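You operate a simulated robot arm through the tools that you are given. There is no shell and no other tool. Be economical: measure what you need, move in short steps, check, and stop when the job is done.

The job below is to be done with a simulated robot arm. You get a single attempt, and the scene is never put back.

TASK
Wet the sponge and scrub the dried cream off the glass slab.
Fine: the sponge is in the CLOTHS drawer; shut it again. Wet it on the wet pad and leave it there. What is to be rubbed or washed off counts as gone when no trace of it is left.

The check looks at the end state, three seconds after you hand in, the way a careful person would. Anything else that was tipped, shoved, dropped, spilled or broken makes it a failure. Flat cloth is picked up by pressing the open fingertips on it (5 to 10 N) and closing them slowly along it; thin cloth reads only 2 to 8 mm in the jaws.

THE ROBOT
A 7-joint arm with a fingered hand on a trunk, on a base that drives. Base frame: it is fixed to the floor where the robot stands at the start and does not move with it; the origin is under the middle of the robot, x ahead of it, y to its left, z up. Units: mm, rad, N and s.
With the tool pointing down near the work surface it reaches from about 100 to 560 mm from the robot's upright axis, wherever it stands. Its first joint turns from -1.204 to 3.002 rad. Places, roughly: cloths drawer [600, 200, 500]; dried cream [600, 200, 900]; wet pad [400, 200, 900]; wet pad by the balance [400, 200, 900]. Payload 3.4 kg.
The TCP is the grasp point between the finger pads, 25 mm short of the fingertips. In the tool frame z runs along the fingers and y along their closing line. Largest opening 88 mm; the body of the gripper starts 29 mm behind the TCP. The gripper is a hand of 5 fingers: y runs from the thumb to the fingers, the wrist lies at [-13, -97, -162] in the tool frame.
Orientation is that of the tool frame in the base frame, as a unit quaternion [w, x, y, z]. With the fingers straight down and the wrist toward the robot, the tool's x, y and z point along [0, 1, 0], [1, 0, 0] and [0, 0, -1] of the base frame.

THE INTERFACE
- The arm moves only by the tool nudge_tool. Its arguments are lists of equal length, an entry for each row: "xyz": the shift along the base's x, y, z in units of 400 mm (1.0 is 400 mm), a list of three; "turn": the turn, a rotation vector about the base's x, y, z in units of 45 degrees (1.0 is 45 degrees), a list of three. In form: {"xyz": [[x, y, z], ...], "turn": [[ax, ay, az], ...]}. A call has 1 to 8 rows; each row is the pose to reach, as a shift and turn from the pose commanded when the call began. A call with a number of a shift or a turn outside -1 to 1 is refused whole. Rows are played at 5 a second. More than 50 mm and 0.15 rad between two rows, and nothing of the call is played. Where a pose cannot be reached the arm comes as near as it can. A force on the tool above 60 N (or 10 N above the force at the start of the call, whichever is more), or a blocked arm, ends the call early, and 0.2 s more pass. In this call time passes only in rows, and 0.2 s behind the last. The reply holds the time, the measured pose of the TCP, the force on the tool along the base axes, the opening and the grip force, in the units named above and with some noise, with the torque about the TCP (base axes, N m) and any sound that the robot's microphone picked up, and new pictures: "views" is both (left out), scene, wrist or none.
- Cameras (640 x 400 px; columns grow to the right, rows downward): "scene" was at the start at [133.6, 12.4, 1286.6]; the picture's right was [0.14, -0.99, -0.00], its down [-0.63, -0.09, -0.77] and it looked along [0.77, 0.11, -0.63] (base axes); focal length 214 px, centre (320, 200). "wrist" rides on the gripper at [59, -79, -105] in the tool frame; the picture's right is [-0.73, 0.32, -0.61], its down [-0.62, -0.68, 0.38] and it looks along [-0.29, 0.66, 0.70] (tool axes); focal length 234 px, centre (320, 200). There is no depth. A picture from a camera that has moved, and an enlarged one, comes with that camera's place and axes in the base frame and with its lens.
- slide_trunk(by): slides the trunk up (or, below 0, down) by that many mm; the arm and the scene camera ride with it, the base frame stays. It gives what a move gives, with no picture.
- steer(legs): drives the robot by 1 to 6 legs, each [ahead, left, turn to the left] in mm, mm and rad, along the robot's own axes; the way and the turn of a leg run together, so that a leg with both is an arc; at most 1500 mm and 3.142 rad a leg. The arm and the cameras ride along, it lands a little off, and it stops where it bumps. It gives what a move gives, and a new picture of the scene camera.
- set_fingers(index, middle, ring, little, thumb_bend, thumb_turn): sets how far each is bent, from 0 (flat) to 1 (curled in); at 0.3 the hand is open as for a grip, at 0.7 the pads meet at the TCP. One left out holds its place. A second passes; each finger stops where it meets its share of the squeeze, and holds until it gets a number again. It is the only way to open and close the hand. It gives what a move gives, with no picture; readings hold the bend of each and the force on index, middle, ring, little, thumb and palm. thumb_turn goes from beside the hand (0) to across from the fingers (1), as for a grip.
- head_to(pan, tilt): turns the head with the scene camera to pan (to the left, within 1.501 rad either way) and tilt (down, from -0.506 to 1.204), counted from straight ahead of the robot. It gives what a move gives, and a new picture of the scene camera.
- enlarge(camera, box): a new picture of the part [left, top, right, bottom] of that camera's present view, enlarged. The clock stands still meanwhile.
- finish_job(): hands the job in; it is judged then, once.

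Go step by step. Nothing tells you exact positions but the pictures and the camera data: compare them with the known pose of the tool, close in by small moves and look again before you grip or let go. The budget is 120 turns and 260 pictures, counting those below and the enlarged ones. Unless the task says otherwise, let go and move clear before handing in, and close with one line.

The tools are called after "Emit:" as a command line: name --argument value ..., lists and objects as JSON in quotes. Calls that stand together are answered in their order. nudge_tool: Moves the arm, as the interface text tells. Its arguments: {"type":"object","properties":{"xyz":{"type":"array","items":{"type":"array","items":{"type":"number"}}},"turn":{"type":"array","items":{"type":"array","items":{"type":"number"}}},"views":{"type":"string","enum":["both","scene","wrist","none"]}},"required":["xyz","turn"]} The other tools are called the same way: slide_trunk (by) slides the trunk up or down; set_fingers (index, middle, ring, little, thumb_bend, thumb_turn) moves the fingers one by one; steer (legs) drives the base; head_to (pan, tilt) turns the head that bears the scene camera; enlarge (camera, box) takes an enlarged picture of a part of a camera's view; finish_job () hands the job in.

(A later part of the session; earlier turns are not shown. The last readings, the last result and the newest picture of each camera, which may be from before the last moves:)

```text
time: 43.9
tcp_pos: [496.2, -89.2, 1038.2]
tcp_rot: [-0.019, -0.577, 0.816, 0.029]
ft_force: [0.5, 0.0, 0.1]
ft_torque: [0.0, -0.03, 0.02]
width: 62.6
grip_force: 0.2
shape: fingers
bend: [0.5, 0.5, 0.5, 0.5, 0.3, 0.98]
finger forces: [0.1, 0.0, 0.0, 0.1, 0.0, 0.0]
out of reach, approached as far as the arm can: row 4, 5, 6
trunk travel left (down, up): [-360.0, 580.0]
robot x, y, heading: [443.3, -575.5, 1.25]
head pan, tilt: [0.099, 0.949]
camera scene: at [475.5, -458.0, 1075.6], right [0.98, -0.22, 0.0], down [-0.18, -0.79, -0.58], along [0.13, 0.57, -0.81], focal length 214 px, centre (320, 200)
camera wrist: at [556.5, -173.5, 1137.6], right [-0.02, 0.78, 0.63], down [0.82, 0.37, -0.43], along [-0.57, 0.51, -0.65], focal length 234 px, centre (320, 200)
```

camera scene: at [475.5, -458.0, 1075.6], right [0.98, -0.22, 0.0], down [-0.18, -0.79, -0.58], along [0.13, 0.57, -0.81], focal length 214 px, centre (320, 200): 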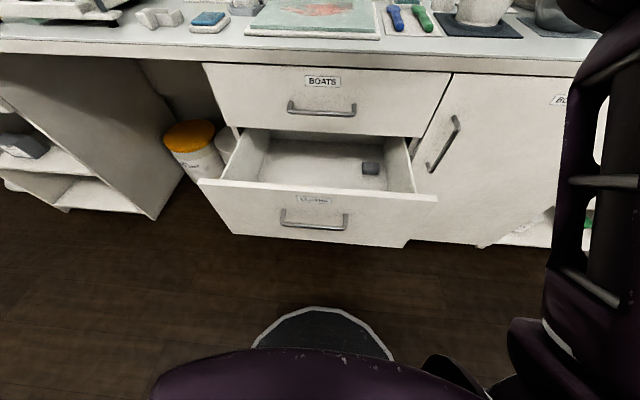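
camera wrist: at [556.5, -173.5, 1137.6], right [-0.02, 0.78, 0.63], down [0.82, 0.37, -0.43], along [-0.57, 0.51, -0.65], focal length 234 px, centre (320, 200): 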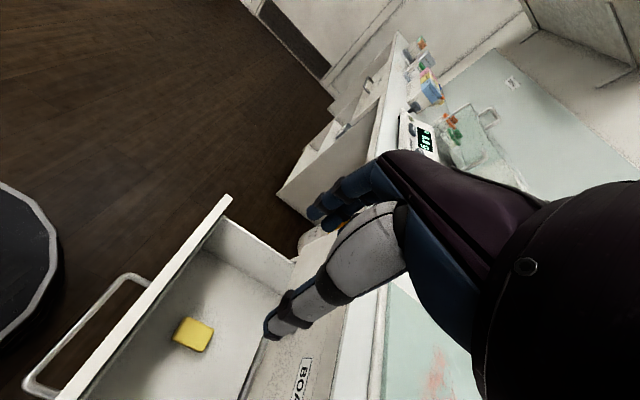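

Position confirmed at (513, −18). Open the hand, shift forward over the sponge's near part, and lower the trunk.

Emit:
set_fingers --index 0.3 --middle 0.3 --ring 0.3 --little 0.3

Emit:
nudge_tool --xyz '[[0.011, 0.06, -0.03], [0.0225, 0.122, -0.06], [0.0225, 0.122, -0.06]]' --turn '[[0, 0, 0], [0, 0, 0], [0, 0, 0]]' --views "none"

Emit:
slide_trunk --by -150

Emit:
head_to --pan 0 --tilt 0.6

Emit:
enlarge --camera "wrist" --box '[0, 0, 640, 400]'

```text
time: 44.9
tcp_pos: [495.4, -89.4, 1039.5]
tcp_rot: [-0.019, -0.577, 0.816, 0.03]
ft_force: [-0.4, 0.1, -0.9]
ft_torque: [0.01, -0.01, -0.01]
width: 84.3
grip_force: 0.0
shape: fingers
bend: [0.3, 0.3, 0.3, 0.3, 0.3, 0.98]
finger forces: [0.0, 0.1, 0.0, 0.0, 0.1, 0.0]
trunk travel left (down, up): [-360.0, 580.0]
robot x, y, heading: [444.3, -579.0, 1.252]
head pan, tilt: [0.099, 0.949]
```

```text
time: 45.7
tcp_pos: [502.7, -55.3, 1002.0]
tcp_rot: [-0.019, -0.577, 0.816, 0.027]
ft_force: [0.5, -0.4, -0.2]
ft_torque: [0.02, -0.01, 0.0]
width: 84.5
grip_force: 0.1
shape: fingers
bend: [0.3, 0.3, 0.3, 0.3, 0.3, 0.98]
finger forces: [0.0, 0.1, 0.1, 0.0, 0.1, 0.0]
out of reach, approached as far as the arm can: row 1, 2, 3
trunk travel left (down, up): [-360.0, 580.0]
robot x, y, heading: [446.7, -578.6, 1.249]
head pan, tilt: [0.099, 0.949]
```

```text
time: 47.5
tcp_pos: [502.8, -57.6, 851.4]
tcp_rot: [-0.019, -0.577, 0.816, 0.029]
ft_force: [-0.3, -0.1, 0.9]
ft_torque: [-0.01, -0.03, 0.04]
width: 84.3
grip_force: 0.1
shape: fingers
bend: [0.3, 0.3, 0.3, 0.3, 0.3, 0.98]
finger forces: [0.0, 0.1, 0.1, 0.0, 0.0, 0.0]
trunk travel left (down, up): [-210.0, 730.0]
robot x, y, heading: [443.2, -575.7, 1.256]
head pan, tilt: [0.099, 0.949]
```

```text
time: 48.3
tcp_pos: [503.6, -56.7, 851.5]
tcp_rot: [-0.02, -0.578, 0.815, 0.027]
ft_force: [-0.1, 0.1, -0.6]
ft_torque: [0.02, 0.01, -0.03]
width: 84.4
grip_force: 0.1
shape: fingers
bend: [0.3, 0.3, 0.3, 0.3, 0.3, 0.98]
finger forces: [0.0, 0.1, 0.0, 0.0, 0.1, 0.0]
trunk travel left (down, up): [-210.0, 730.0]
robot x, y, heading: [446.4, -573.0, 1.255]
head pan, tilt: [0.0, 0.6]
camera scene: at [487.7, -445.6, 954.0], right [0.95, -0.31, 0.0], down [-0.18, -0.54, -0.82], along [0.26, 0.78, -0.57], focal length 214 px, centre (320, 200)
```

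scene: 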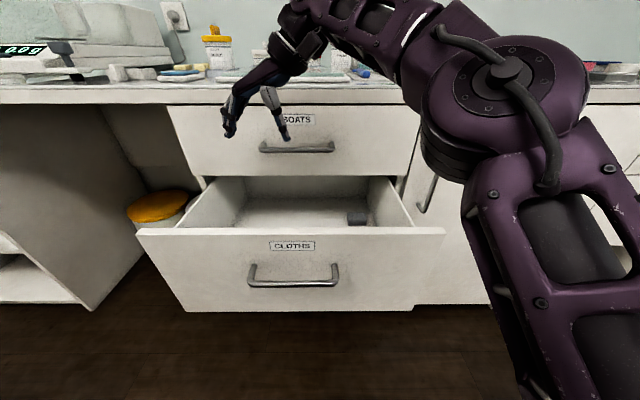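

```text
1.00 times, centred on (320, 200) of wrist (not enlarged: the box is as wide or as high as the picture)
camera zoom: at [564.0, -140.7, 951.2], right [-0.02, 0.78, 0.63], down [0.82, 0.37, -0.43], along [-0.57, 0.51, -0.65], focal length 234 px, centre (320, 200)
```

zoom: 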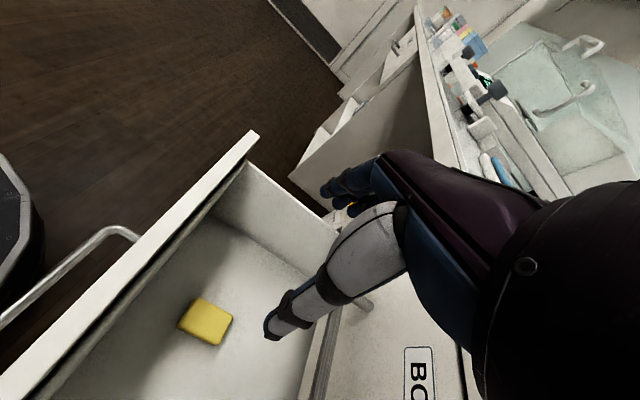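

The forearm comes in elbow-up from the right, good. Lower with the arm itself so the forearm slopes steeper, then check.

Emit:
nudge_tool --xyz '[[0.004, 0.012, -0.1], [0.008, 0.024, -0.2], [0.012, 0.036, -0.3], [0.012, 0.036, -0.4]]' --turn '[[0, 0, 0], [0, 0, 0], [0, 0, 0], [0, 0, 0]]'

```text
time: 49.3
tcp_pos: [509.8, -41.7, 692.0]
tcp_rot: [-0.019, -0.576, 0.816, 0.028]
ft_force: [0.1, -0.2, 0.6]
ft_torque: [-0.01, -0.02, 0.01]
width: 84.4
grip_force: 0.0
shape: fingers
bend: [0.3, 0.3, 0.3, 0.3, 0.3, 0.98]
finger forces: [0.0, 0.0, 0.0, 0.0, 0.1, 0.1]
trunk travel left (down, up): [-210.0, 730.0]
robot x, y, heading: [445.1, -577.2, 1.248]
head pan, tilt: [0.0, 0.6]
camera scene: at [487.8, -445.5, 954.1], right [0.95, -0.31, 0.0], down [-0.18, -0.54, -0.82], along [0.26, 0.78, -0.57], focal length 214 px, centre (320, 200)
camera wrist: at [569.6, -126.0, 790.9], right [-0.02, 0.78, 0.63], down [0.82, 0.37, -0.43], along [-0.57, 0.51, -0.65], focal length 234 px, centre (320, 200)
```

scene: 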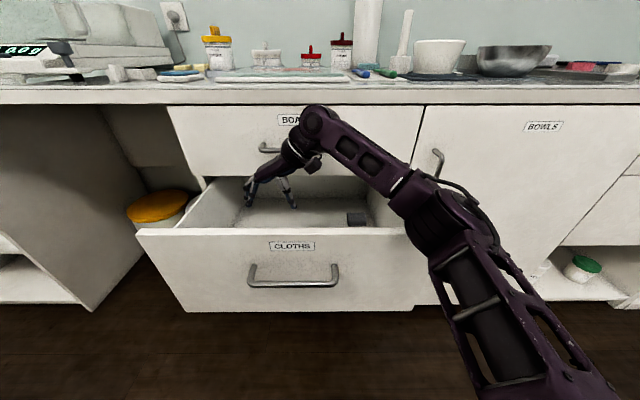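
wrist: 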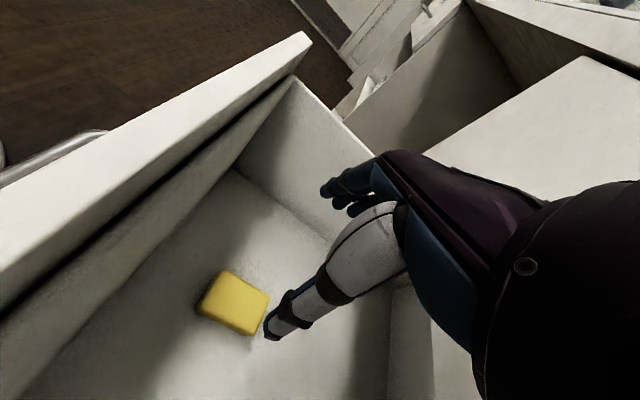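

The elbow would get too low at this trunk height. I'll raise the trunk, drive 80 mm closer, then reach down more steeply.

Emit:
slide_trunk --by 300

Emit:
steer --legs '[[80, 0, 0]]'

Emit:
nudge_tool --xyz '[[-0.03, -0.09, 0], [-0.055, -0.165, 0], [-0.063, -0.19, 0], [-0.063, -0.19, -0.1], [-0.063, -0.19, -0.2], [-0.063, -0.19, -0.3]]' --turn '[[0, 0, 0], [0, 0, 0], [0, 0, 0], [0, 0, 0], [0, 0, 0], [0, 0, 0]]'

```text
time: 52.3
tcp_pos: [508.5, -42.8, 990.6]
tcp_rot: [-0.02, -0.577, 0.816, 0.027]
ft_force: [-0.2, -0.8, -0.3]
ft_torque: [-0.02, -0.01, 0.03]
width: 84.5
grip_force: 0.2
shape: fingers
bend: [0.3, 0.3, 0.3, 0.3, 0.3, 0.98]
finger forces: [0.2, 0.0, 0.0, 0.1, 0.1, 0.0]
trunk travel left (down, up): [-510.0, 430.0]
robot x, y, heading: [443.7, -574.6, 1.252]
head pan, tilt: [0.0, 0.6]
```

```text
time: 53.4
tcp_pos: [534.4, 35.3, 990.9]
tcp_rot: [-0.019, -0.577, 0.816, 0.028]
ft_force: [-0.2, -0.5, -0.6]
ft_torque: [-0.02, 0.01, -0.03]
width: 84.4
grip_force: 0.1
shape: fingers
bend: [0.3, 0.3, 0.3, 0.3, 0.3, 0.98]
finger forces: [0.0, 0.0, 0.0, 0.0, 0.0, 0.1]
trunk travel left (down, up): [-510.0, 430.0]
robot x, y, heading: [468.0, -500.1, 1.251]
head pan, tilt: [0.0, 0.6]
camera scene: at [513.4, -368.4, 1253.9], right [0.95, -0.31, 0.0], down [-0.18, -0.54, -0.82], along [0.26, 0.78, -0.57], focal length 214 px, centre (320, 200)
```

scene: 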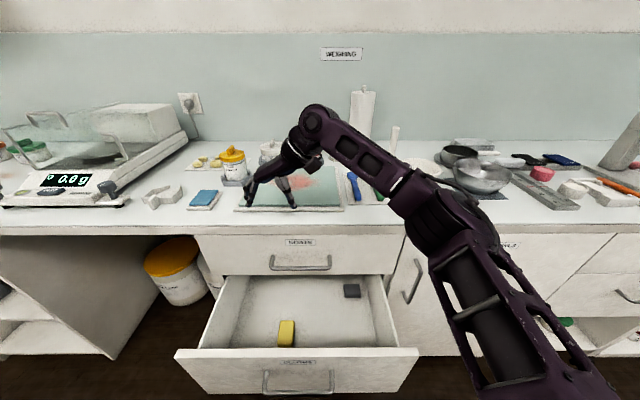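

```text
time: 54.8
tcp_pos: [508.8, -41.7, 871.1]
tcp_rot: [-0.019, -0.577, 0.816, 0.029]
ft_force: [0.2, -0.3, -0.2]
ft_torque: [0.01, -0.03, 0.01]
width: 84.7
grip_force: 0.1
shape: fingers
bend: [0.3, 0.3, 0.3, 0.3, 0.3, 0.98]
finger forces: [0.1, 0.0, 0.0, 0.1, 0.0, 0.0]
trunk travel left (down, up): [-510.0, 430.0]
robot x, y, heading: [468.9, -501.2, 1.255]
head pan, tilt: [0.0, 0.6]
camera scene: at [513.4, -369.1, 1254.1], right [0.95, -0.31, 0.0], down [-0.18, -0.54, -0.82], along [0.26, 0.78, -0.57], focal length 214 px, centre (320, 200)
camera wrist: at [570.0, -125.7, 970.2], right [-0.02, 0.78, 0.63], down [0.82, 0.37, -0.43], along [-0.57, 0.51, -0.65], focal length 234 px, centre (320, 200)
```

scene: 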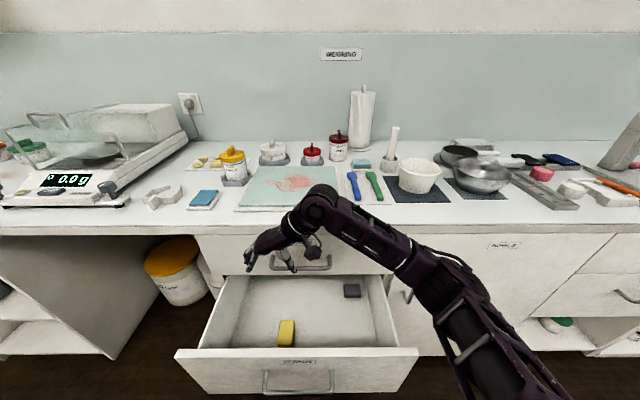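
wrist: 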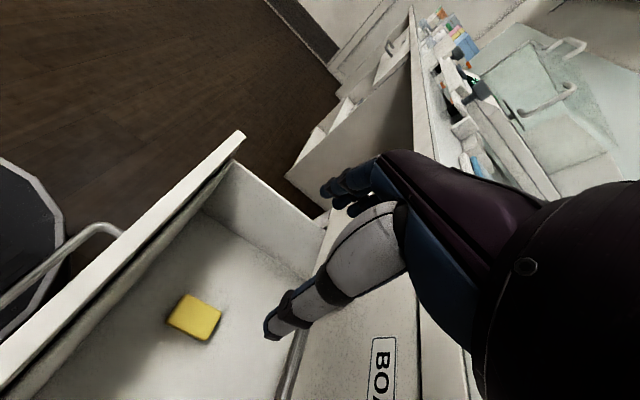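

Emit:
nudge_tool --xyz '[[0, 0, -0.12], [0, 0, -0.24], [0, 0, -0.36], [0, 0, -0.48], [0, 0, -0.6]]' --turn '[[0, 0, 0], [0, 0, 0], [0, 0, 0], [0, 0, 0], [0, 0, 0]]'

```text
time: 56.0
tcp_pos: [509.4, -41.3, 632.2]
tcp_rot: [-0.019, -0.578, 0.816, 0.029]
ft_force: [-0.2, -0.7, -0.4]
ft_torque: [-0.05, 0.01, -0.02]
width: 84.4
grip_force: 0.1
shape: fingers
bend: [0.3, 0.3, 0.3, 0.3, 0.3, 0.98]
finger forces: [0.1, 0.0, 0.0, 0.1, 0.0, 0.0]
trunk travel left (down, up): [-510.0, 430.0]
robot x, y, heading: [471.2, -500.4, 1.249]
head pan, tilt: [0.0, 0.6]
camera scene: at [513.0, -369.2, 1254.1], right [0.95, -0.31, 0.0], down [-0.18, -0.54, -0.82], along [0.26, 0.78, -0.57], focal length 214 px, centre (320, 200)
camera wrist: at [569.4, -125.6, 730.9], right [-0.02, 0.78, 0.63], down [0.82, 0.37, -0.43], along [-0.57, 0.51, -0.65], focal length 234 px, centre (320, 200)
```

scene: 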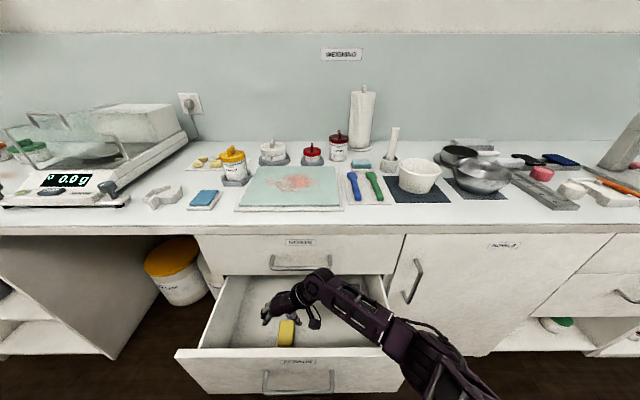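
wrist: 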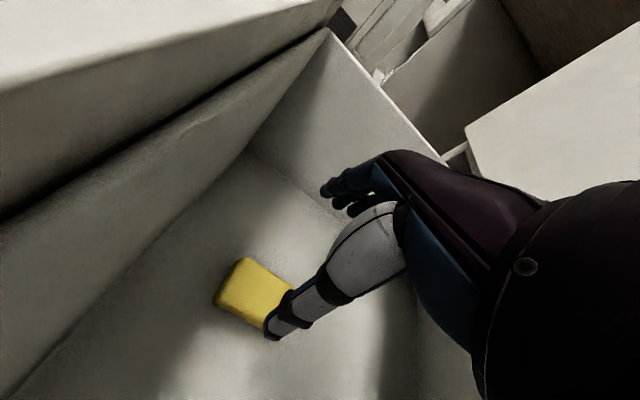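

Emit:
slide_trunk --by 130

Emit:
nudge_tool --xyz '[[0, 0, -0.1], [0, 0, -0.2], [0, 0, -0.3], [0, 0, -0.36]]' --turn '[[0, 0, 0], [0, 0, 0], [0, 0, 0], [0, 0, 0]]' --views "none"

Emit:
enlarge --camera "scene" --box '[160, 220, 480, 400]'

```text
time: 57.5
tcp_pos: [508.6, -42.1, 761.2]
tcp_rot: [-0.02, -0.577, 0.816, 0.028]
ft_force: [0.2, -0.3, 0.0]
ft_torque: [0.0, -0.01, 0.01]
width: 84.7
grip_force: 0.1
shape: fingers
bend: [0.3, 0.3, 0.3, 0.3, 0.3, 0.98]
finger forces: [0.1, 0.0, 0.0, 0.1, 0.0, 0.1]
trunk travel left (down, up): [-640.0, 300.0]
robot x, y, heading: [471.1, -499.6, 1.25]
head pan, tilt: [0.0, 0.6]
```

```text
time: 58.5
tcp_pos: [508.4, -41.2, 617.5]
tcp_rot: [-0.018, -0.577, 0.816, 0.028]
ft_force: [-0.2, 0.9, -0.5]
ft_torque: [0.01, -0.01, -0.02]
width: 84.4
grip_force: 0.1
shape: fingers
bend: [0.3, 0.3, 0.3, 0.3, 0.3, 0.98]
finger forces: [0.0, 0.0, 0.0, 0.0, 0.1, 0.0]
trunk travel left (down, up): [-640.0, 300.0]
robot x, y, heading: [471.2, -498.9, 1.255]
head pan, tilt: [0.0, 0.6]
```

```text
2.00 times, centred on (320, 310) of scene
camera zoom: at [512.4, -369.0, 1384.1], right [0.95, -0.31, 0.0], down [-0.18, -0.54, -0.82], along [0.26, 0.78, -0.57], focal length 429 px, centre (320, -20)
```

zoom: 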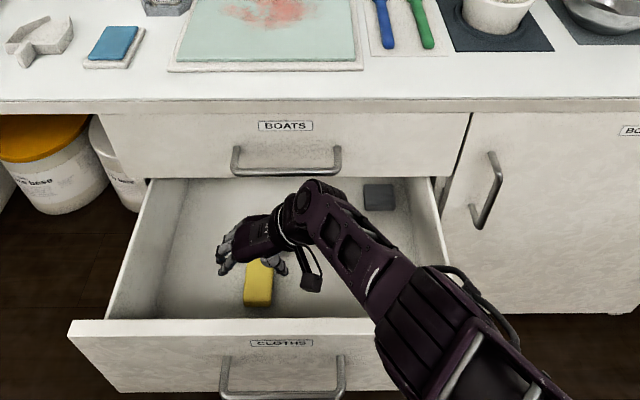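

Emit:
nudge_tool --xyz '[[0, 0, -0.1], [0, 0, -0.175]]' --turn '[[0, 0, 0], [0, 0, 0]]' --views "wrist"

Emit:
enlarge --camera "scene" --box '[160, 220, 480, 400]'

Emit:
enlarge --camera "wrist" --box '[150, 150, 410, 400]'

```text
time: 59.1
tcp_pos: [505.6, -66.7, 584.6]
tcp_rot: [-0.02, -0.577, 0.816, 0.028]
ft_force: [0.7, 0.0, -0.6]
ft_torque: [0.04, 0.03, -0.03]
width: 84.4
grip_force: 0.1
shape: fingers
bend: [0.3, 0.3, 0.3, 0.3, 0.3, 0.98]
finger forces: [0.0, 0.0, 0.0, 0.1, 0.1, 0.1]
out of reach, approached as far as the arm can: row 1, 2
trunk travel left (down, up): [-640.0, 300.0]
robot x, y, heading: [468.3, -502.6, 1.251]
head pan, tilt: [0.0, 0.6]
camera wrist: at [566.1, -151.1, 684.2], right [-0.02, 0.78, 0.63], down [0.82, 0.37, -0.43], along [-0.57, 0.51, -0.65], focal length 234 px, centre (320, 200)
```

wrist: 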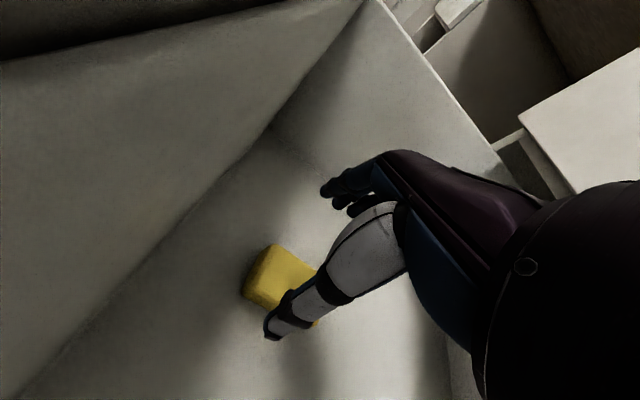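

```text
2.00 times, centred on (320, 310) of scene
camera zoom: at [513.0, -369.4, 1384.1], right [0.95, -0.31, 0.0], down [-0.18, -0.54, -0.83], along [0.26, 0.78, -0.56], focal length 429 px, centre (320, -20)
```

zoom: 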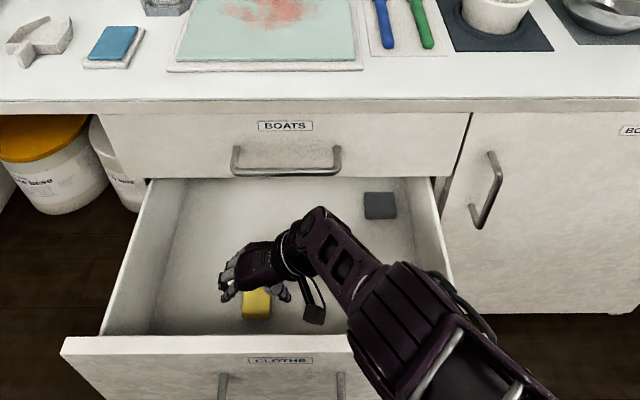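

```text
1.60 times, centred on (280, 275) of wrist
camera zoom: at [566.1, -151.1, 684.2], right [-0.02, 0.78, 0.63], down [0.82, 0.37, -0.43], along [-0.57, 0.51, -0.65], focal length 375 px, centre (384, 80)
```

zoom: 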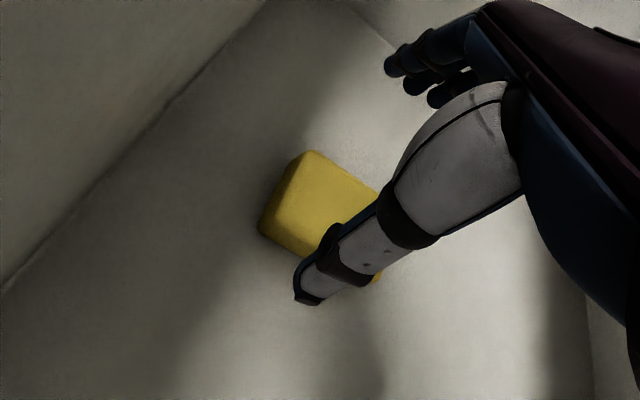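

Reach ran out and the camera stub nudged the drawer out ~18 mm (harmless). I'll lower the trunk a little and bring the hand forward again.

Emit:
slide_trunk --by -45

Emit:
nudge_tool --xyz '[[0.012, 0.036, 0], [0.012, 0.036, 0]]' --turn '[[0, 0, 0], [0, 0, 0]]' --views "wrist"

Emit:
enlarge --camera "scene" --box '[160, 220, 480, 400]'

```text
time: 60.0
tcp_pos: [504.9, -67.0, 539.2]
tcp_rot: [-0.019, -0.577, 0.816, 0.029]
ft_force: [0.2, 0.3, -0.9]
ft_torque: [0.03, -0.04, -0.02]
width: 84.6
grip_force: 0.0
shape: fingers
bend: [0.3, 0.3, 0.3, 0.3, 0.3, 0.98]
finger forces: [0.0, 0.0, 0.0, 0.0, 0.0, 0.0]
trunk travel left (down, up): [-595.0, 345.0]
robot x, y, heading: [468.9, -497.4, 1.251]
head pan, tilt: [0.0, 0.6]
```

```text
time: 60.6
tcp_pos: [505.4, -67.4, 541.4]
tcp_rot: [-0.02, -0.577, 0.816, 0.028]
ft_force: [-0.6, 0.1, -0.8]
ft_torque: [0.01, 0.03, 0.0]
width: 84.6
grip_force: 0.1
shape: fingers
bend: [0.3, 0.3, 0.3, 0.3, 0.3, 0.98]
finger forces: [0.1, 0.0, 0.1, 0.1, 0.1, 0.1]
out of reach, approached as far as the arm can: row 1, 2
trunk travel left (down, up): [-595.0, 345.0]
robot x, y, heading: [470.9, -501.1, 1.253]
head pan, tilt: [0.0, 0.6]
camera wrist: at [566.2, -150.7, 639.6], right [-0.02, 0.78, 0.63], down [0.82, 0.37, -0.43], along [-0.57, 0.51, -0.65], focal length 234 px, centre (320, 200)
```

wrist: 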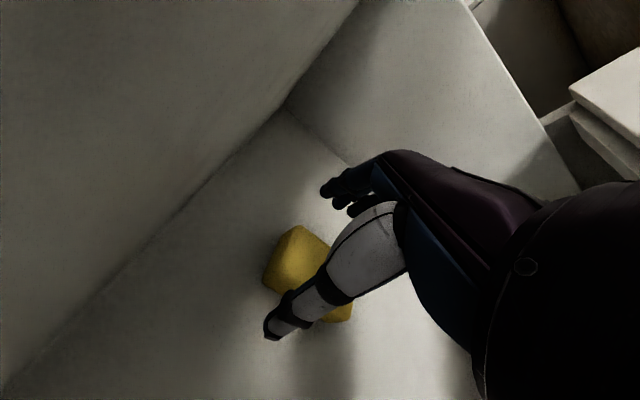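

```text
2.00 times, centred on (320, 310) of scene
camera zoom: at [513.0, -369.4, 1339.1], right [0.95, -0.31, 0.0], down [-0.18, -0.54, -0.83], along [0.26, 0.78, -0.56], focal length 429 px, centre (320, -20)
```

zoom: 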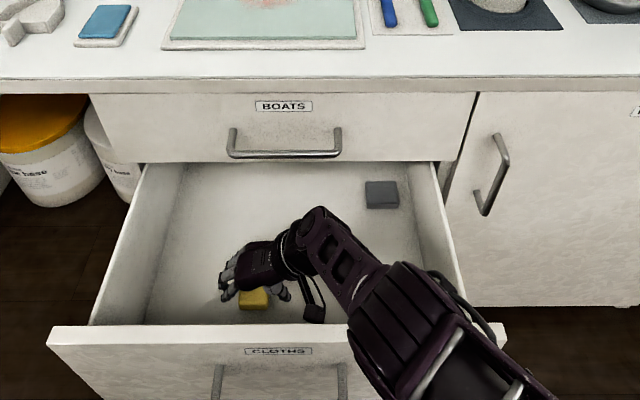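

Emit:
nudge_tool --xyz '[[0, 0, 0.08], [0.012, 0.036, 0.16], [0.012, 0.036, 0.16]]' --turn '[[0, 0, 0], [0, 0, 0], [0, 0, 0]]' --views "none"

Emit:
slide_trunk --by -60

Emit:
enlarge --camera "scene" --box '[160, 220, 480, 400]'

Emit:
enlarge --camera "wrist" --box '[150, 150, 410, 400]'

```text
time: 61.4
tcp_pos: [510.1, -53.0, 604.4]
tcp_rot: [-0.02, -0.577, 0.816, 0.028]
ft_force: [0.3, 0.2, -0.9]
ft_torque: [0.0, 0.03, -0.02]
width: 84.6
grip_force: 0.2
shape: fingers
bend: [0.3, 0.3, 0.3, 0.3, 0.3, 0.98]
finger forces: [0.1, 0.1, 0.0, 0.0, 0.1, 0.0]
trunk travel left (down, up): [-595.0, 345.0]
robot x, y, heading: [474.0, -499.7, 1.251]
head pan, tilt: [0.0, 0.6]
```

```text
time: 62.4
tcp_pos: [511.3, -52.9, 544.5]
tcp_rot: [-0.019, -0.577, 0.816, 0.028]
ft_force: [-0.1, -0.2, -0.1]
ft_torque: [-0.02, 0.02, 0.02]
width: 84.8
grip_force: 0.0
shape: fingers
bend: [0.3, 0.3, 0.3, 0.3, 0.3, 0.98]
finger forces: [0.0, 0.0, 0.1, 0.1, 0.1, 0.1]
trunk travel left (down, up): [-535.0, 405.0]
robot x, y, heading: [467.0, -499.1, 1.25]
head pan, tilt: [0.0, 0.6]
```

```text
2.00 times, centred on (320, 310) of scene
camera zoom: at [512.9, -369.6, 1279.1], right [0.95, -0.31, 0.0], down [-0.18, -0.54, -0.83], along [0.26, 0.78, -0.56], focal length 429 px, centre (320, -20)
```

zoom: 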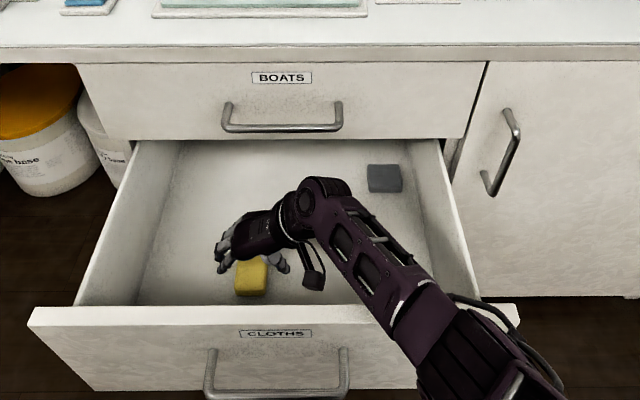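

```text
1.60 times, centred on (280, 275) of wrist
camera zoom: at [570.6, -136.5, 643.9], right [-0.02, 0.78, 0.63], down [0.82, 0.37, -0.43], along [-0.57, 0.51, -0.65], focal length 375 px, centre (384, 80)
```

zoom: 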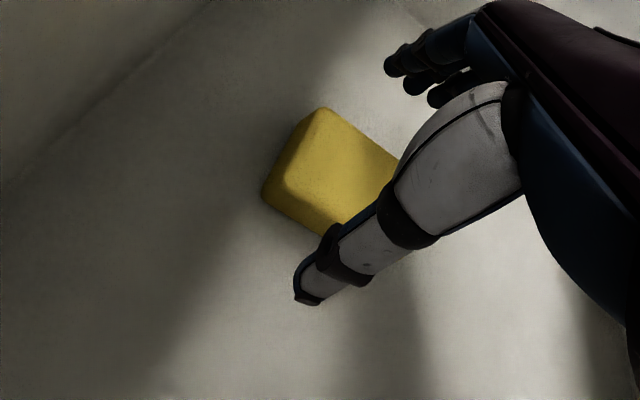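

Sponge lies between thumb and fingers (centre ≈ n 123, u 506). Lower the last 28 mm.

Emit:
nudge_tool --xyz '[[0.004, 0.005, -0.03], [0.004, 0.005, -0.06], [0.004, 0.005, -0.072]]' --turn '[[0, 0, 0], [0, 0, 0], [0, 0, 0]]' --views "wrist"

```text
time: 63.2
tcp_pos: [512.0, -49.9, 515.1]
tcp_rot: [-0.019, -0.577, 0.816, 0.028]
ft_force: [-0.4, -0.5, 0.1]
ft_torque: [0.02, 0.0, -0.02]
width: 84.5
grip_force: 0.0
shape: fingers
bend: [0.3, 0.3, 0.3, 0.3, 0.3, 0.98]
finger forces: [0.0, 0.0, 0.0, 0.0, 0.0, 0.0]
trunk travel left (down, up): [-535.0, 405.0]
robot x, y, heading: [470.1, -499.8, 1.252]
head pan, tilt: [0.0, 0.6]
camera wrist: at [572.7, -134.5, 614.6], right [-0.02, 0.78, 0.63], down [0.82, 0.37, -0.43], along [-0.57, 0.51, -0.65], focal length 234 px, centre (320, 200)
```

wrist: 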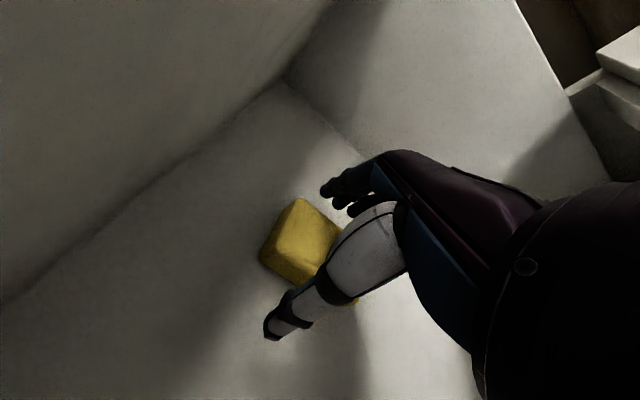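

Close the fingers on the sponge.

Emit:
set_fingers --index 0.62 --middle 0.62 --ring 0.62 --little 0.62 --thumb_bend 0.62

Emit:
enlarge --camera "wrist" --box '[150, 150, 410, 400]'

```text
time: 64.2
tcp_pos: [512.5, -50.1, 514.8]
tcp_rot: [-0.019, -0.577, 0.816, 0.028]
ft_force: [-0.2, 0.4, 0.5]
ft_torque: [0.01, 0.03, 0.03]
width: 42.8
grip_force: 11.7
shape: fingers
bend: [0.54, 0.56, 0.57, 0.62, 0.48, 0.95]
finger forces: [4.7, 4.2, 3.3, 0.0, 11.9, 0.0]
trunk travel left (down, up): [-535.0, 405.0]
robot x, y, heading: [469.9, -502.5, 1.253]
head pan, tilt: [0.0, 0.6]
```

```text
1.60 times, centred on (280, 275) of wrist
camera zoom: at [572.5, -134.4, 614.9], right [-0.02, 0.78, 0.63], down [0.82, 0.37, -0.43], along [-0.57, 0.51, -0.65], focal length 375 px, centre (384, 80)
```

zoom: 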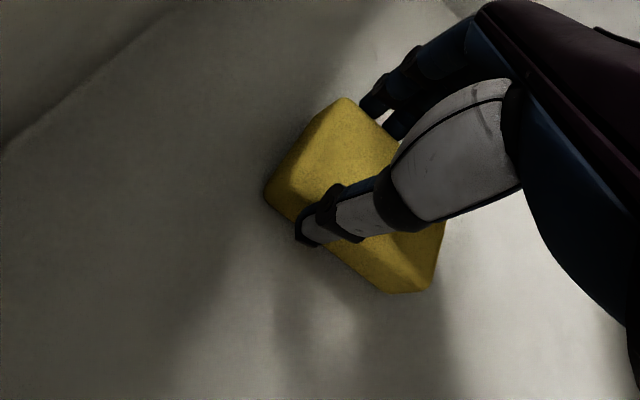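

Gripped, 12 N at 43 mm. Lift straight up.

Emit:
nudge_tool --xyz '[[0, 0, 0.08], [0, 0, 0.16], [0, 0, 0.26]]' --turn '[[0, 0, 0], [0, 0, 0], [0, 0, 0]]' --views "wrist"

Emit:
slide_trunk --by 390

Emit:
head_to --pan 0.05 --tilt 0.75

```text
time: 65.0
tcp_pos: [513.1, -51.8, 619.6]
tcp_rot: [-0.019, -0.577, 0.816, 0.028]
ft_force: [-0.1, -0.6, 0.7]
ft_torque: [-0.03, 0.02, 0.01]
width: 42.7
grip_force: 11.3
shape: fingers
bend: [0.54, 0.57, 0.57, 0.62, 0.48, 0.95]
finger forces: [4.5, 4.0, 3.2, 0.0, 11.7, 0.0]
trunk travel left (down, up): [-535.0, 405.0]
robot x, y, heading: [470.9, -500.1, 1.251]
head pan, tilt: [0.0, 0.6]
camera wrist: at [572.3, -134.6, 719.2], right [-0.02, 0.78, 0.63], down [0.82, 0.37, -0.43], along [-0.57, 0.51, -0.65], focal length 234 px, centre (320, 200)
```

wrist: 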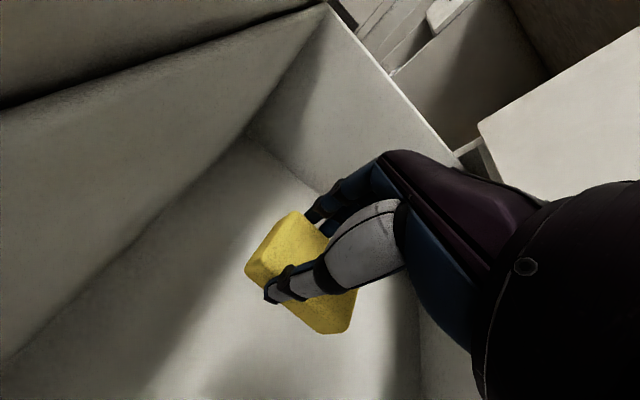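

```text
time: 68.8
tcp_pos: [510.7, -50.5, 1008.2]
tcp_rot: [-0.02, -0.577, 0.816, 0.028]
ft_force: [0.5, -0.5, -0.2]
ft_torque: [0.0, 0.04, 0.02]
width: 42.7
grip_force: 11.5
shape: fingers
bend: [0.54, 0.57, 0.57, 0.62, 0.48, 0.95]
finger forces: [4.8, 4.0, 3.1, 0.0, 11.6, 0.1]
trunk travel left (down, up): [-925.0, 15.0]
robot x, y, heading: [468.6, -501.9, 1.251]
head pan, tilt: [0.0, 0.6]
```

```text
time: 69.5
tcp_pos: [511.2, -51.4, 1009.0]
tcp_rot: [-0.018, -0.576, 0.816, 0.028]
ft_force: [0.5, 0.1, -0.5]
ft_torque: [-0.01, -0.04, 0.0]
width: 42.7
grip_force: 12.3
shape: fingers
bend: [0.54, 0.57, 0.57, 0.62, 0.48, 0.95]
finger forces: [4.6, 4.0, 3.1, 0.1, 11.7, 0.0]
trunk travel left (down, up): [-925.0, 15.0]
robot x, y, heading: [469.8, -500.5, 1.253]
head pan, tilt: [0.051, 0.75]
camera scene: at [507.4, -373.4, 1656.2], right [0.96, -0.27, 0.0], down [-0.18, -0.66, -0.73], along [0.19, 0.71, -0.68], focal length 214 px, centre (320, 200)
```

scene: 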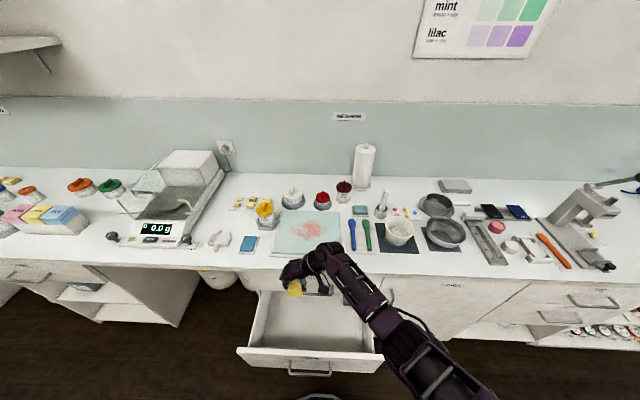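

I hold the sponge and see everything: wet pad at ≈(360, 230), stain at ≈(633, 235). The open drawer is in the way, so I'll shut it first with the backs of the fingers. Bring the hand back in front of it.

Emit:
nudge_tool --xyz '[[0, -0.04, 0.06], [0, -0.08, 0.12], [-0.01, -0.13, 0.18], [-0.02, -0.18, 0.24], [-0.02, -0.23, 0.3], [-0.03, -0.28, 0.36]]' --turn '[[0, 0, -0.17], [0, 0, -0.34], [0, 0, -0.51], [0, 0, -0.68], [0, 0, -0.85], [0, 0, -1.0]]' --views "none"

Emit:
nudge_tool --xyz '[[0, -0.04, 0], [0, -0.08, 0], [0, -0.12, 0], [-0.01, -0.16, 0], [-0.02, -0.2, 0], [-0.02, -0.25, 0]]' --turn '[[0, 0, -0.17], [0, 0, -0.34], [0, 0, -0.51], [0, 0, -0.68], [0, 0, -0.85], [0, 0, -1.0]]' --views "both"

```text
time: 70.9
tcp_pos: [499.8, -159.7, 1152.7]
tcp_rot: [-0.006, -0.221, 0.975, 0.032]
ft_force: [-0.6, 0.0, -0.1]
ft_torque: [0.02, 0.06, -0.03]
width: 42.2
grip_force: 11.2
shape: fingers
bend: [0.54, 0.57, 0.57, 0.62, 0.48, 0.95]
finger forces: [4.6, 3.9, 2.9, 0.0, 11.4, 0.0]
trunk travel left (down, up): [-925.0, 15.0]
robot x, y, heading: [472.2, -502.7, 1.25]
head pan, tilt: [0.051, 0.75]
```

```text
time: 72.3
tcp_pos: [511.2, -216.8, 1172.7]
tcp_rot: [0.007, 0.17, 0.985, 0.03]
ft_force: [-0.2, 0.4, 0.6]
ft_torque: [0.0, 0.0, -0.04]
width: 42.5
grip_force: 11.9
shape: fingers
bend: [0.54, 0.57, 0.57, 0.62, 0.48, 0.95]
finger forces: [4.6, 3.9, 2.9, 0.0, 11.2, 0.0]
out of reach, approached as far as the arm can: row 4, 5, 6
trunk travel left (down, up): [-925.0, 15.0]
robot x, y, heading: [470.9, -501.3, 1.255]
head pan, tilt: [0.051, 0.75]
camera scene: at [506.0, -374.5, 1656.3], right [0.96, -0.27, 0.0], down [-0.18, -0.66, -0.73], along [0.2, 0.71, -0.68], focal length 214 px, centre (320, 200)
camera wrist: at [425.8, -277.9, 1273.4], right [0.78, 0.03, 0.63], down [0.37, -0.83, -0.42], along [0.51, 0.56, -0.65], focal length 234 px, centre (320, 200)
```

scene: 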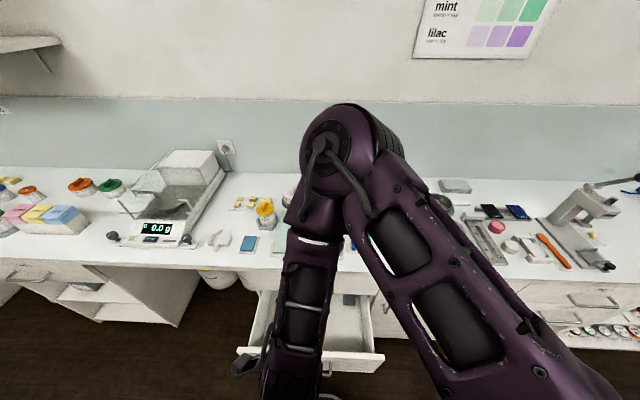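
wrist: 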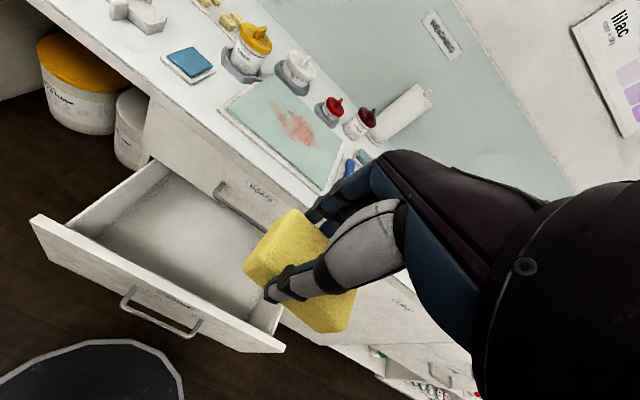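

Back up 90 mm so the fist is clear in front of the drawer, then lower.

Emit:
steer --legs '[[-95, 0, 0]]'

Emit:
slide_trunk --by -250

Emit:
head_to --pan 0.3 --tilt 0.9

Emit:
enlarge --camera "wrist" --box '[0, 0, 640, 400]'

```text
time: 73.4
tcp_pos: [481.9, -304.7, 1173.2]
tcp_rot: [0.006, 0.167, 0.985, 0.028]
ft_force: [0.2, 0.2, 0.4]
ft_torque: [0.01, -0.01, 0.02]
width: 42.4
grip_force: 10.8
shape: fingers
bend: [0.54, 0.57, 0.57, 0.62, 0.48, 0.95]
finger forces: [4.6, 3.8, 2.9, 0.1, 11.2, 0.1]
trunk travel left (down, up): [-925.0, 15.0]
robot x, y, heading: [443.9, -589.7, 1.257]
head pan, tilt: [0.051, 0.75]
camera scene: at [477.9, -461.3, 1656.0], right [0.96, -0.26, 0.0], down [-0.18, -0.66, -0.73], along [0.19, 0.7, -0.68], focal length 214 px, centre (320, 200)
```

scene: 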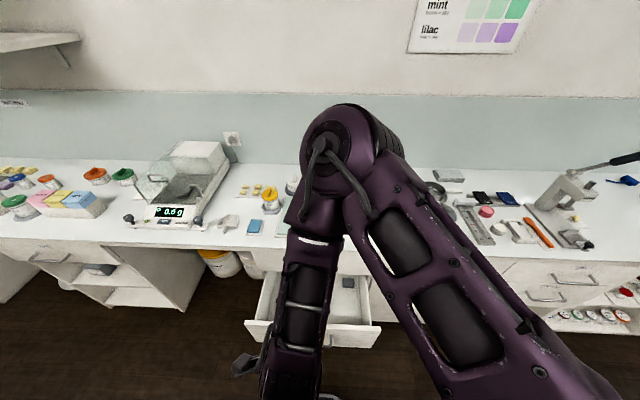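

```text
time: 76.0
tcp_pos: [481.7, -305.7, 923.9]
tcp_rot: [0.006, 0.167, 0.985, 0.03]
ft_force: [-0.3, -0.6, 0.5]
ft_torque: [-0.03, -0.05, -0.02]
width: 42.7
grip_force: 11.7
shape: fingers
bend: [0.54, 0.57, 0.57, 0.62, 0.48, 0.95]
finger forces: [4.6, 3.7, 2.9, 0.0, 11.2, 0.0]
trunk travel left (down, up): [-675.0, 265.0]
robot x, y, heading: [442.2, -591.5, 1.251]
head pan, tilt: [0.051, 0.75]
```

```text
time: 76.8
tcp_pos: [480.8, -305.8, 922.5]
tcp_rot: [0.005, 0.168, 0.985, 0.029]
ft_force: [0.0, -1.0, -0.1]
ft_torque: [0.01, 0.02, 0.01]
width: 42.3
grip_force: 11.1
shape: fingers
bend: [0.54, 0.57, 0.57, 0.62, 0.48, 0.95]
finger forces: [4.6, 3.8, 2.9, 0.1, 11.1, 0.1]
trunk travel left (down, up): [-675.0, 265.0]
robot x, y, heading: [437.9, -595.1, 1.253]
head pan, tilt: [0.3, 0.901]
camera scene: at [456.9, -467.9, 1394.3], right [1.0, -0.02, 0.0], down [-0.01, -0.78, -0.62], along [0.01, 0.62, -0.78], focal length 214 px, centre (320, 200)
```

scene: 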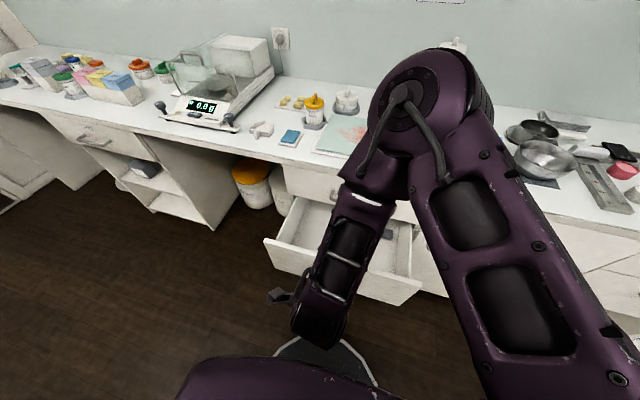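

```text
1.00 times, centred on (320, 200) of wrist (not enlarged: the box is as wide or as high as the picture)
camera zoom: at [396.6, -367.2, 1023.3], right [0.78, 0.03, 0.63], down [0.37, -0.83, -0.42], along [0.51, 0.56, -0.66], focal length 234 px, centre (320, 200)
```

zoom: 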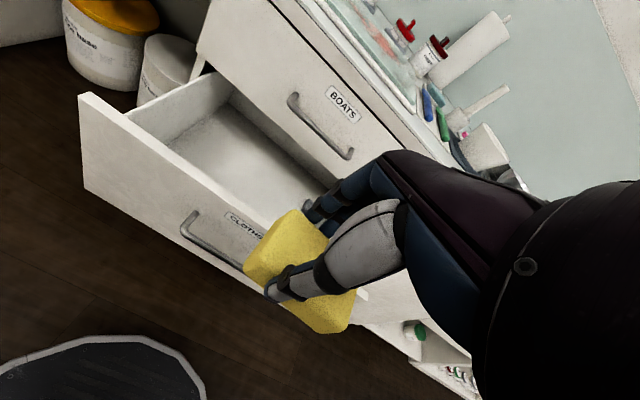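

Emit:
slide_trunk --by -272

Emit:
nudge_tool --xyz '[[0.013, 0.04, 0], [0.025, 0.08, 0], [0.038, 0.12, 0]]' --turn '[[0, 0, 0], [0, 0, 0], [0, 0, 0]]' --views "both"

```text
time: 79.5
tcp_pos: [480.0, -306.6, 651.1]
tcp_rot: [0.006, 0.168, 0.985, 0.029]
ft_force: [-0.5, -0.6, 0.1]
ft_torque: [0.01, 0.01, 0.0]
width: 42.4
grip_force: 11.4
shape: fingers
bend: [0.54, 0.57, 0.57, 0.62, 0.48, 0.95]
finger forces: [4.6, 3.7, 2.8, 0.1, 11.2, 0.0]
trunk travel left (down, up): [-403.0, 537.0]
robot x, y, heading: [439.4, -592.3, 1.249]
head pan, tilt: [0.3, 0.901]
```

```text
time: 80.3
tcp_pos: [496.3, -259.6, 650.5]
tcp_rot: [0.006, 0.168, 0.985, 0.03]
ft_force: [-0.3, -0.3, 0.0]
ft_torque: [-0.01, 0.05, -0.02]
width: 42.4
grip_force: 11.4
shape: fingers
bend: [0.54, 0.57, 0.57, 0.62, 0.48, 0.95]
finger forces: [4.5, 3.7, 2.8, 0.1, 11.2, 0.0]
trunk travel left (down, up): [-403.0, 537.0]
robot x, y, heading: [440.1, -590.9, 1.252]
head pan, tilt: [0.3, 0.901]
camera scene: at [457.1, -467.8, 1122.3], right [1.0, -0.02, 0.0], down [-0.01, -0.78, -0.62], along [0.01, 0.62, -0.78], focal length 214 px, centre (320, 200)
camera wrist: at [412.0, -319.2, 750.9], right [0.78, 0.03, 0.63], down [0.37, -0.83, -0.42], along [0.51, 0.56, -0.66], focal length 234 px, centre (320, 200)
```

scene: 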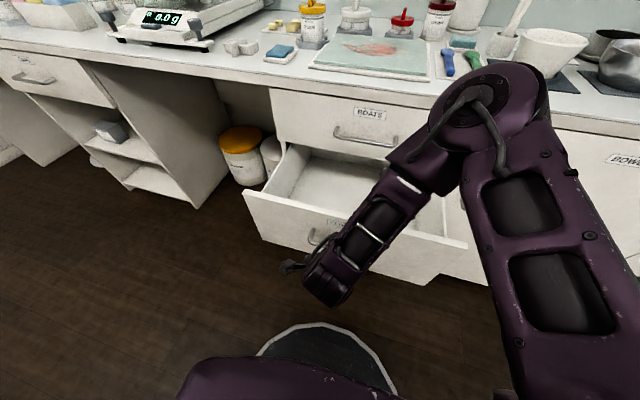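
wrist: 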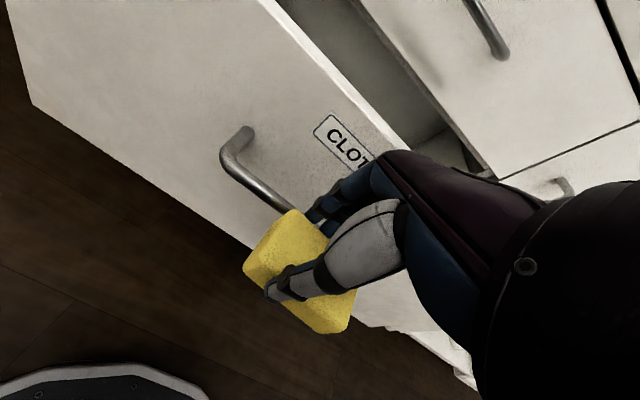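

Emit:
nudge_tool --xyz '[[0.013, 0.04, 0], [0.026, 0.08, 0], [0.039, 0.12, 0], [0.052, 0.16, 0], [0.066, 0.2, 0], [0.08, 0.24, 0]]' --turn '[[0, 0, 0], [0, 0, 0], [0, 0, 0], [0, 0, 0], [0, 0, 0], [0, 0, 0]]' --views "both"

```text
time: 81.7
tcp_pos: [529.2, -163.4, 650.3]
tcp_rot: [0.006, 0.168, 0.985, 0.029]
ft_force: [-0.5, 1.0, 0.3]
ft_torque: [-0.01, -0.03, -0.01]
width: 42.4
grip_force: 11.3
shape: fingers
bend: [0.55, 0.58, 0.58, 0.62, 0.48, 0.95]
finger forces: [4.9, 3.7, 2.6, 0.1, 11.0, 0.1]
trunk travel left (down, up): [-403.0, 537.0]
robot x, y, heading: [440.2, -589.3, 1.253]
head pan, tilt: [0.3, 0.901]
camera scene: at [457.0, -467.7, 1122.3], right [1.0, -0.02, 0.0], down [-0.01, -0.78, -0.62], along [0.01, 0.62, -0.78], focal length 214 px, centre (320, 200)
camera wrist: at [443.9, -223.9, 750.6], right [0.78, 0.03, 0.63], down [0.37, -0.83, -0.42], along [0.51, 0.56, -0.65], focal length 234 px, centre (320, 200)
```

scene: 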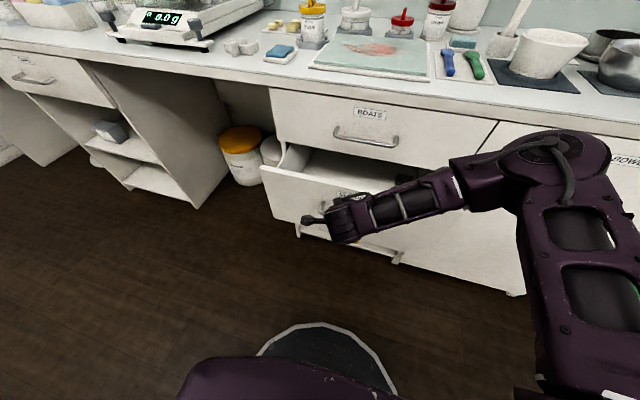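
wrist: 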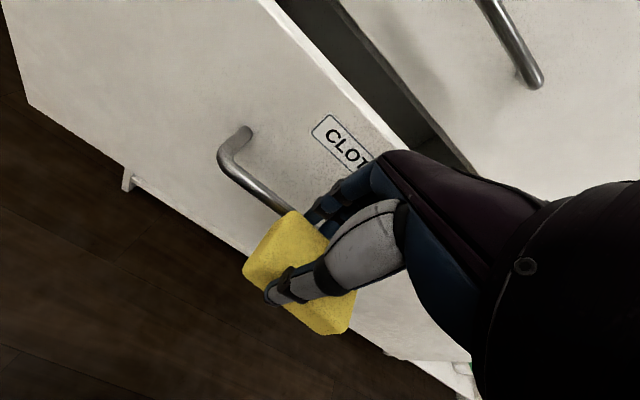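

The drawer moves freely. For the last stretch I'll push on the bar instead, to keep clear of the BOATS handle: back off 60, down 38, forward.

Emit:
nudge_tool --xyz '[[-0.025, -0.075, 0], [-0.048, -0.145, 0], [-0.048, -0.145, -0.05], [-0.048, -0.145, -0.095], [-0.032, -0.095, -0.095], [-0.016, -0.045, -0.095], [0, 0, -0.095]]' --turn '[[0, 0, 0], [0, 0, 0], [0, 0, 0], [0, 0, 0], [0, 0, 0], [0, 0, 0], [0, 0, 0]]' --views "both"

```text
time: 83.3
tcp_pos: [528.6, -162.7, 613.1]
tcp_rot: [0.006, 0.167, 0.986, 0.028]
ft_force: [0.0, -0.6, 0.1]
ft_torque: [-0.03, 0.0, 0.03]
width: 42.6
grip_force: 11.0
shape: fingers
bend: [0.55, 0.58, 0.58, 0.62, 0.48, 0.95]
finger forces: [4.7, 3.7, 2.9, 0.0, 11.0, 0.0]
trunk travel left (down, up): [-403.0, 537.0]
robot x, y, heading: [442.3, -589.8, 1.249]
head pan, tilt: [0.3, 0.901]
camera scene: at [457.1, -467.7, 1122.3], right [1.0, -0.02, 0.0], down [-0.01, -0.78, -0.62], along [0.01, 0.62, -0.78], focal length 214 px, centre (320, 200)
camera wrist: at [444.0, -223.5, 713.2], right [0.78, 0.03, 0.63], down [0.37, -0.83, -0.42], along [0.51, 0.56, -0.65], focal length 234 px, centre (320, 200)
```

scene: 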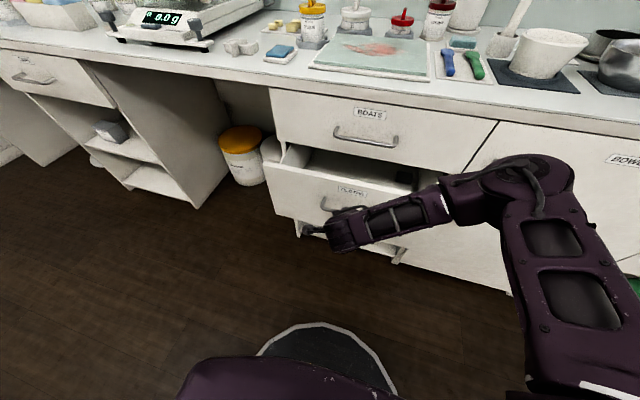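
wrist: 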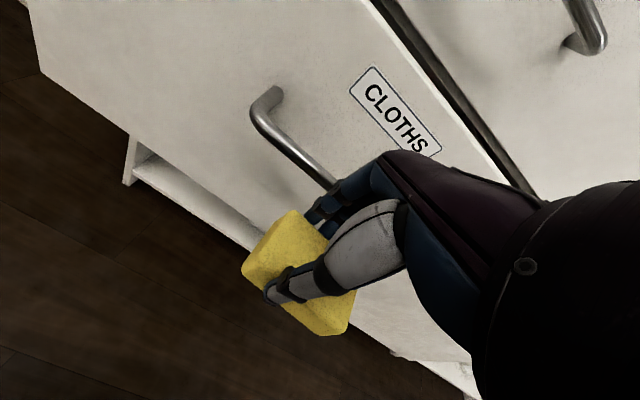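

Emit:
nudge_tool --xyz '[[0.014, 0.043, 0], [0.028, 0.086, 0], [0.043, 0.129, 0], [0.057, 0.172, 0], [0.071, 0.215, 0], [0.085, 0.258, 0], [0.098, 0.295, 0]]' --turn '[[0, 0, 0], [0, 0, 0], [0, 0, 0], [0, 0, 0], [0, 0, 0], [0, 0, 0], [0, 0, 0]]' --views "both"

```text
time: 84.9
tcp_pos: [568.1, -44.5, 611.8]
tcp_rot: [0.007, 0.168, 0.985, 0.029]
ft_force: [-0.1, 0.0, 0.0]
ft_torque: [0.0, -0.02, -0.01]
width: 42.9
grip_force: 11.3
shape: fingers
bend: [0.55, 0.58, 0.58, 0.62, 0.48, 0.95]
finger forces: [4.8, 3.7, 2.7, 0.0, 11.2, 0.0]
trunk travel left (down, up): [-403.0, 537.0]
robot x, y, heading: [444.3, -590.2, 1.255]
head pan, tilt: [0.3, 0.901]
camera scene: at [456.9, -467.7, 1122.3], right [1.0, -0.02, 0.0], down [-0.01, -0.78, -0.62], along [0.01, 0.62, -0.78], focal length 214 px, centre (320, 200)
camera wrist: at [483.4, -105.0, 712.2], right [0.78, 0.03, 0.63], down [0.37, -0.83, -0.42], along [0.51, 0.56, -0.65], focal length 234 px, centre (320, 200)
```

scene: 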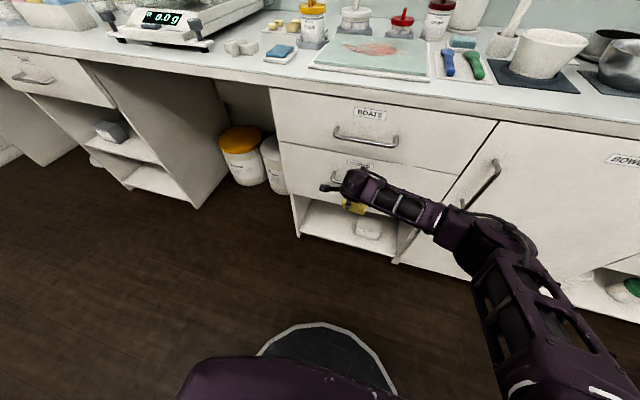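
wrist: 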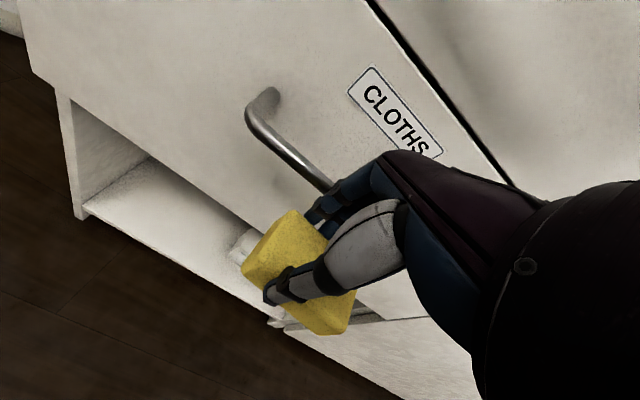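

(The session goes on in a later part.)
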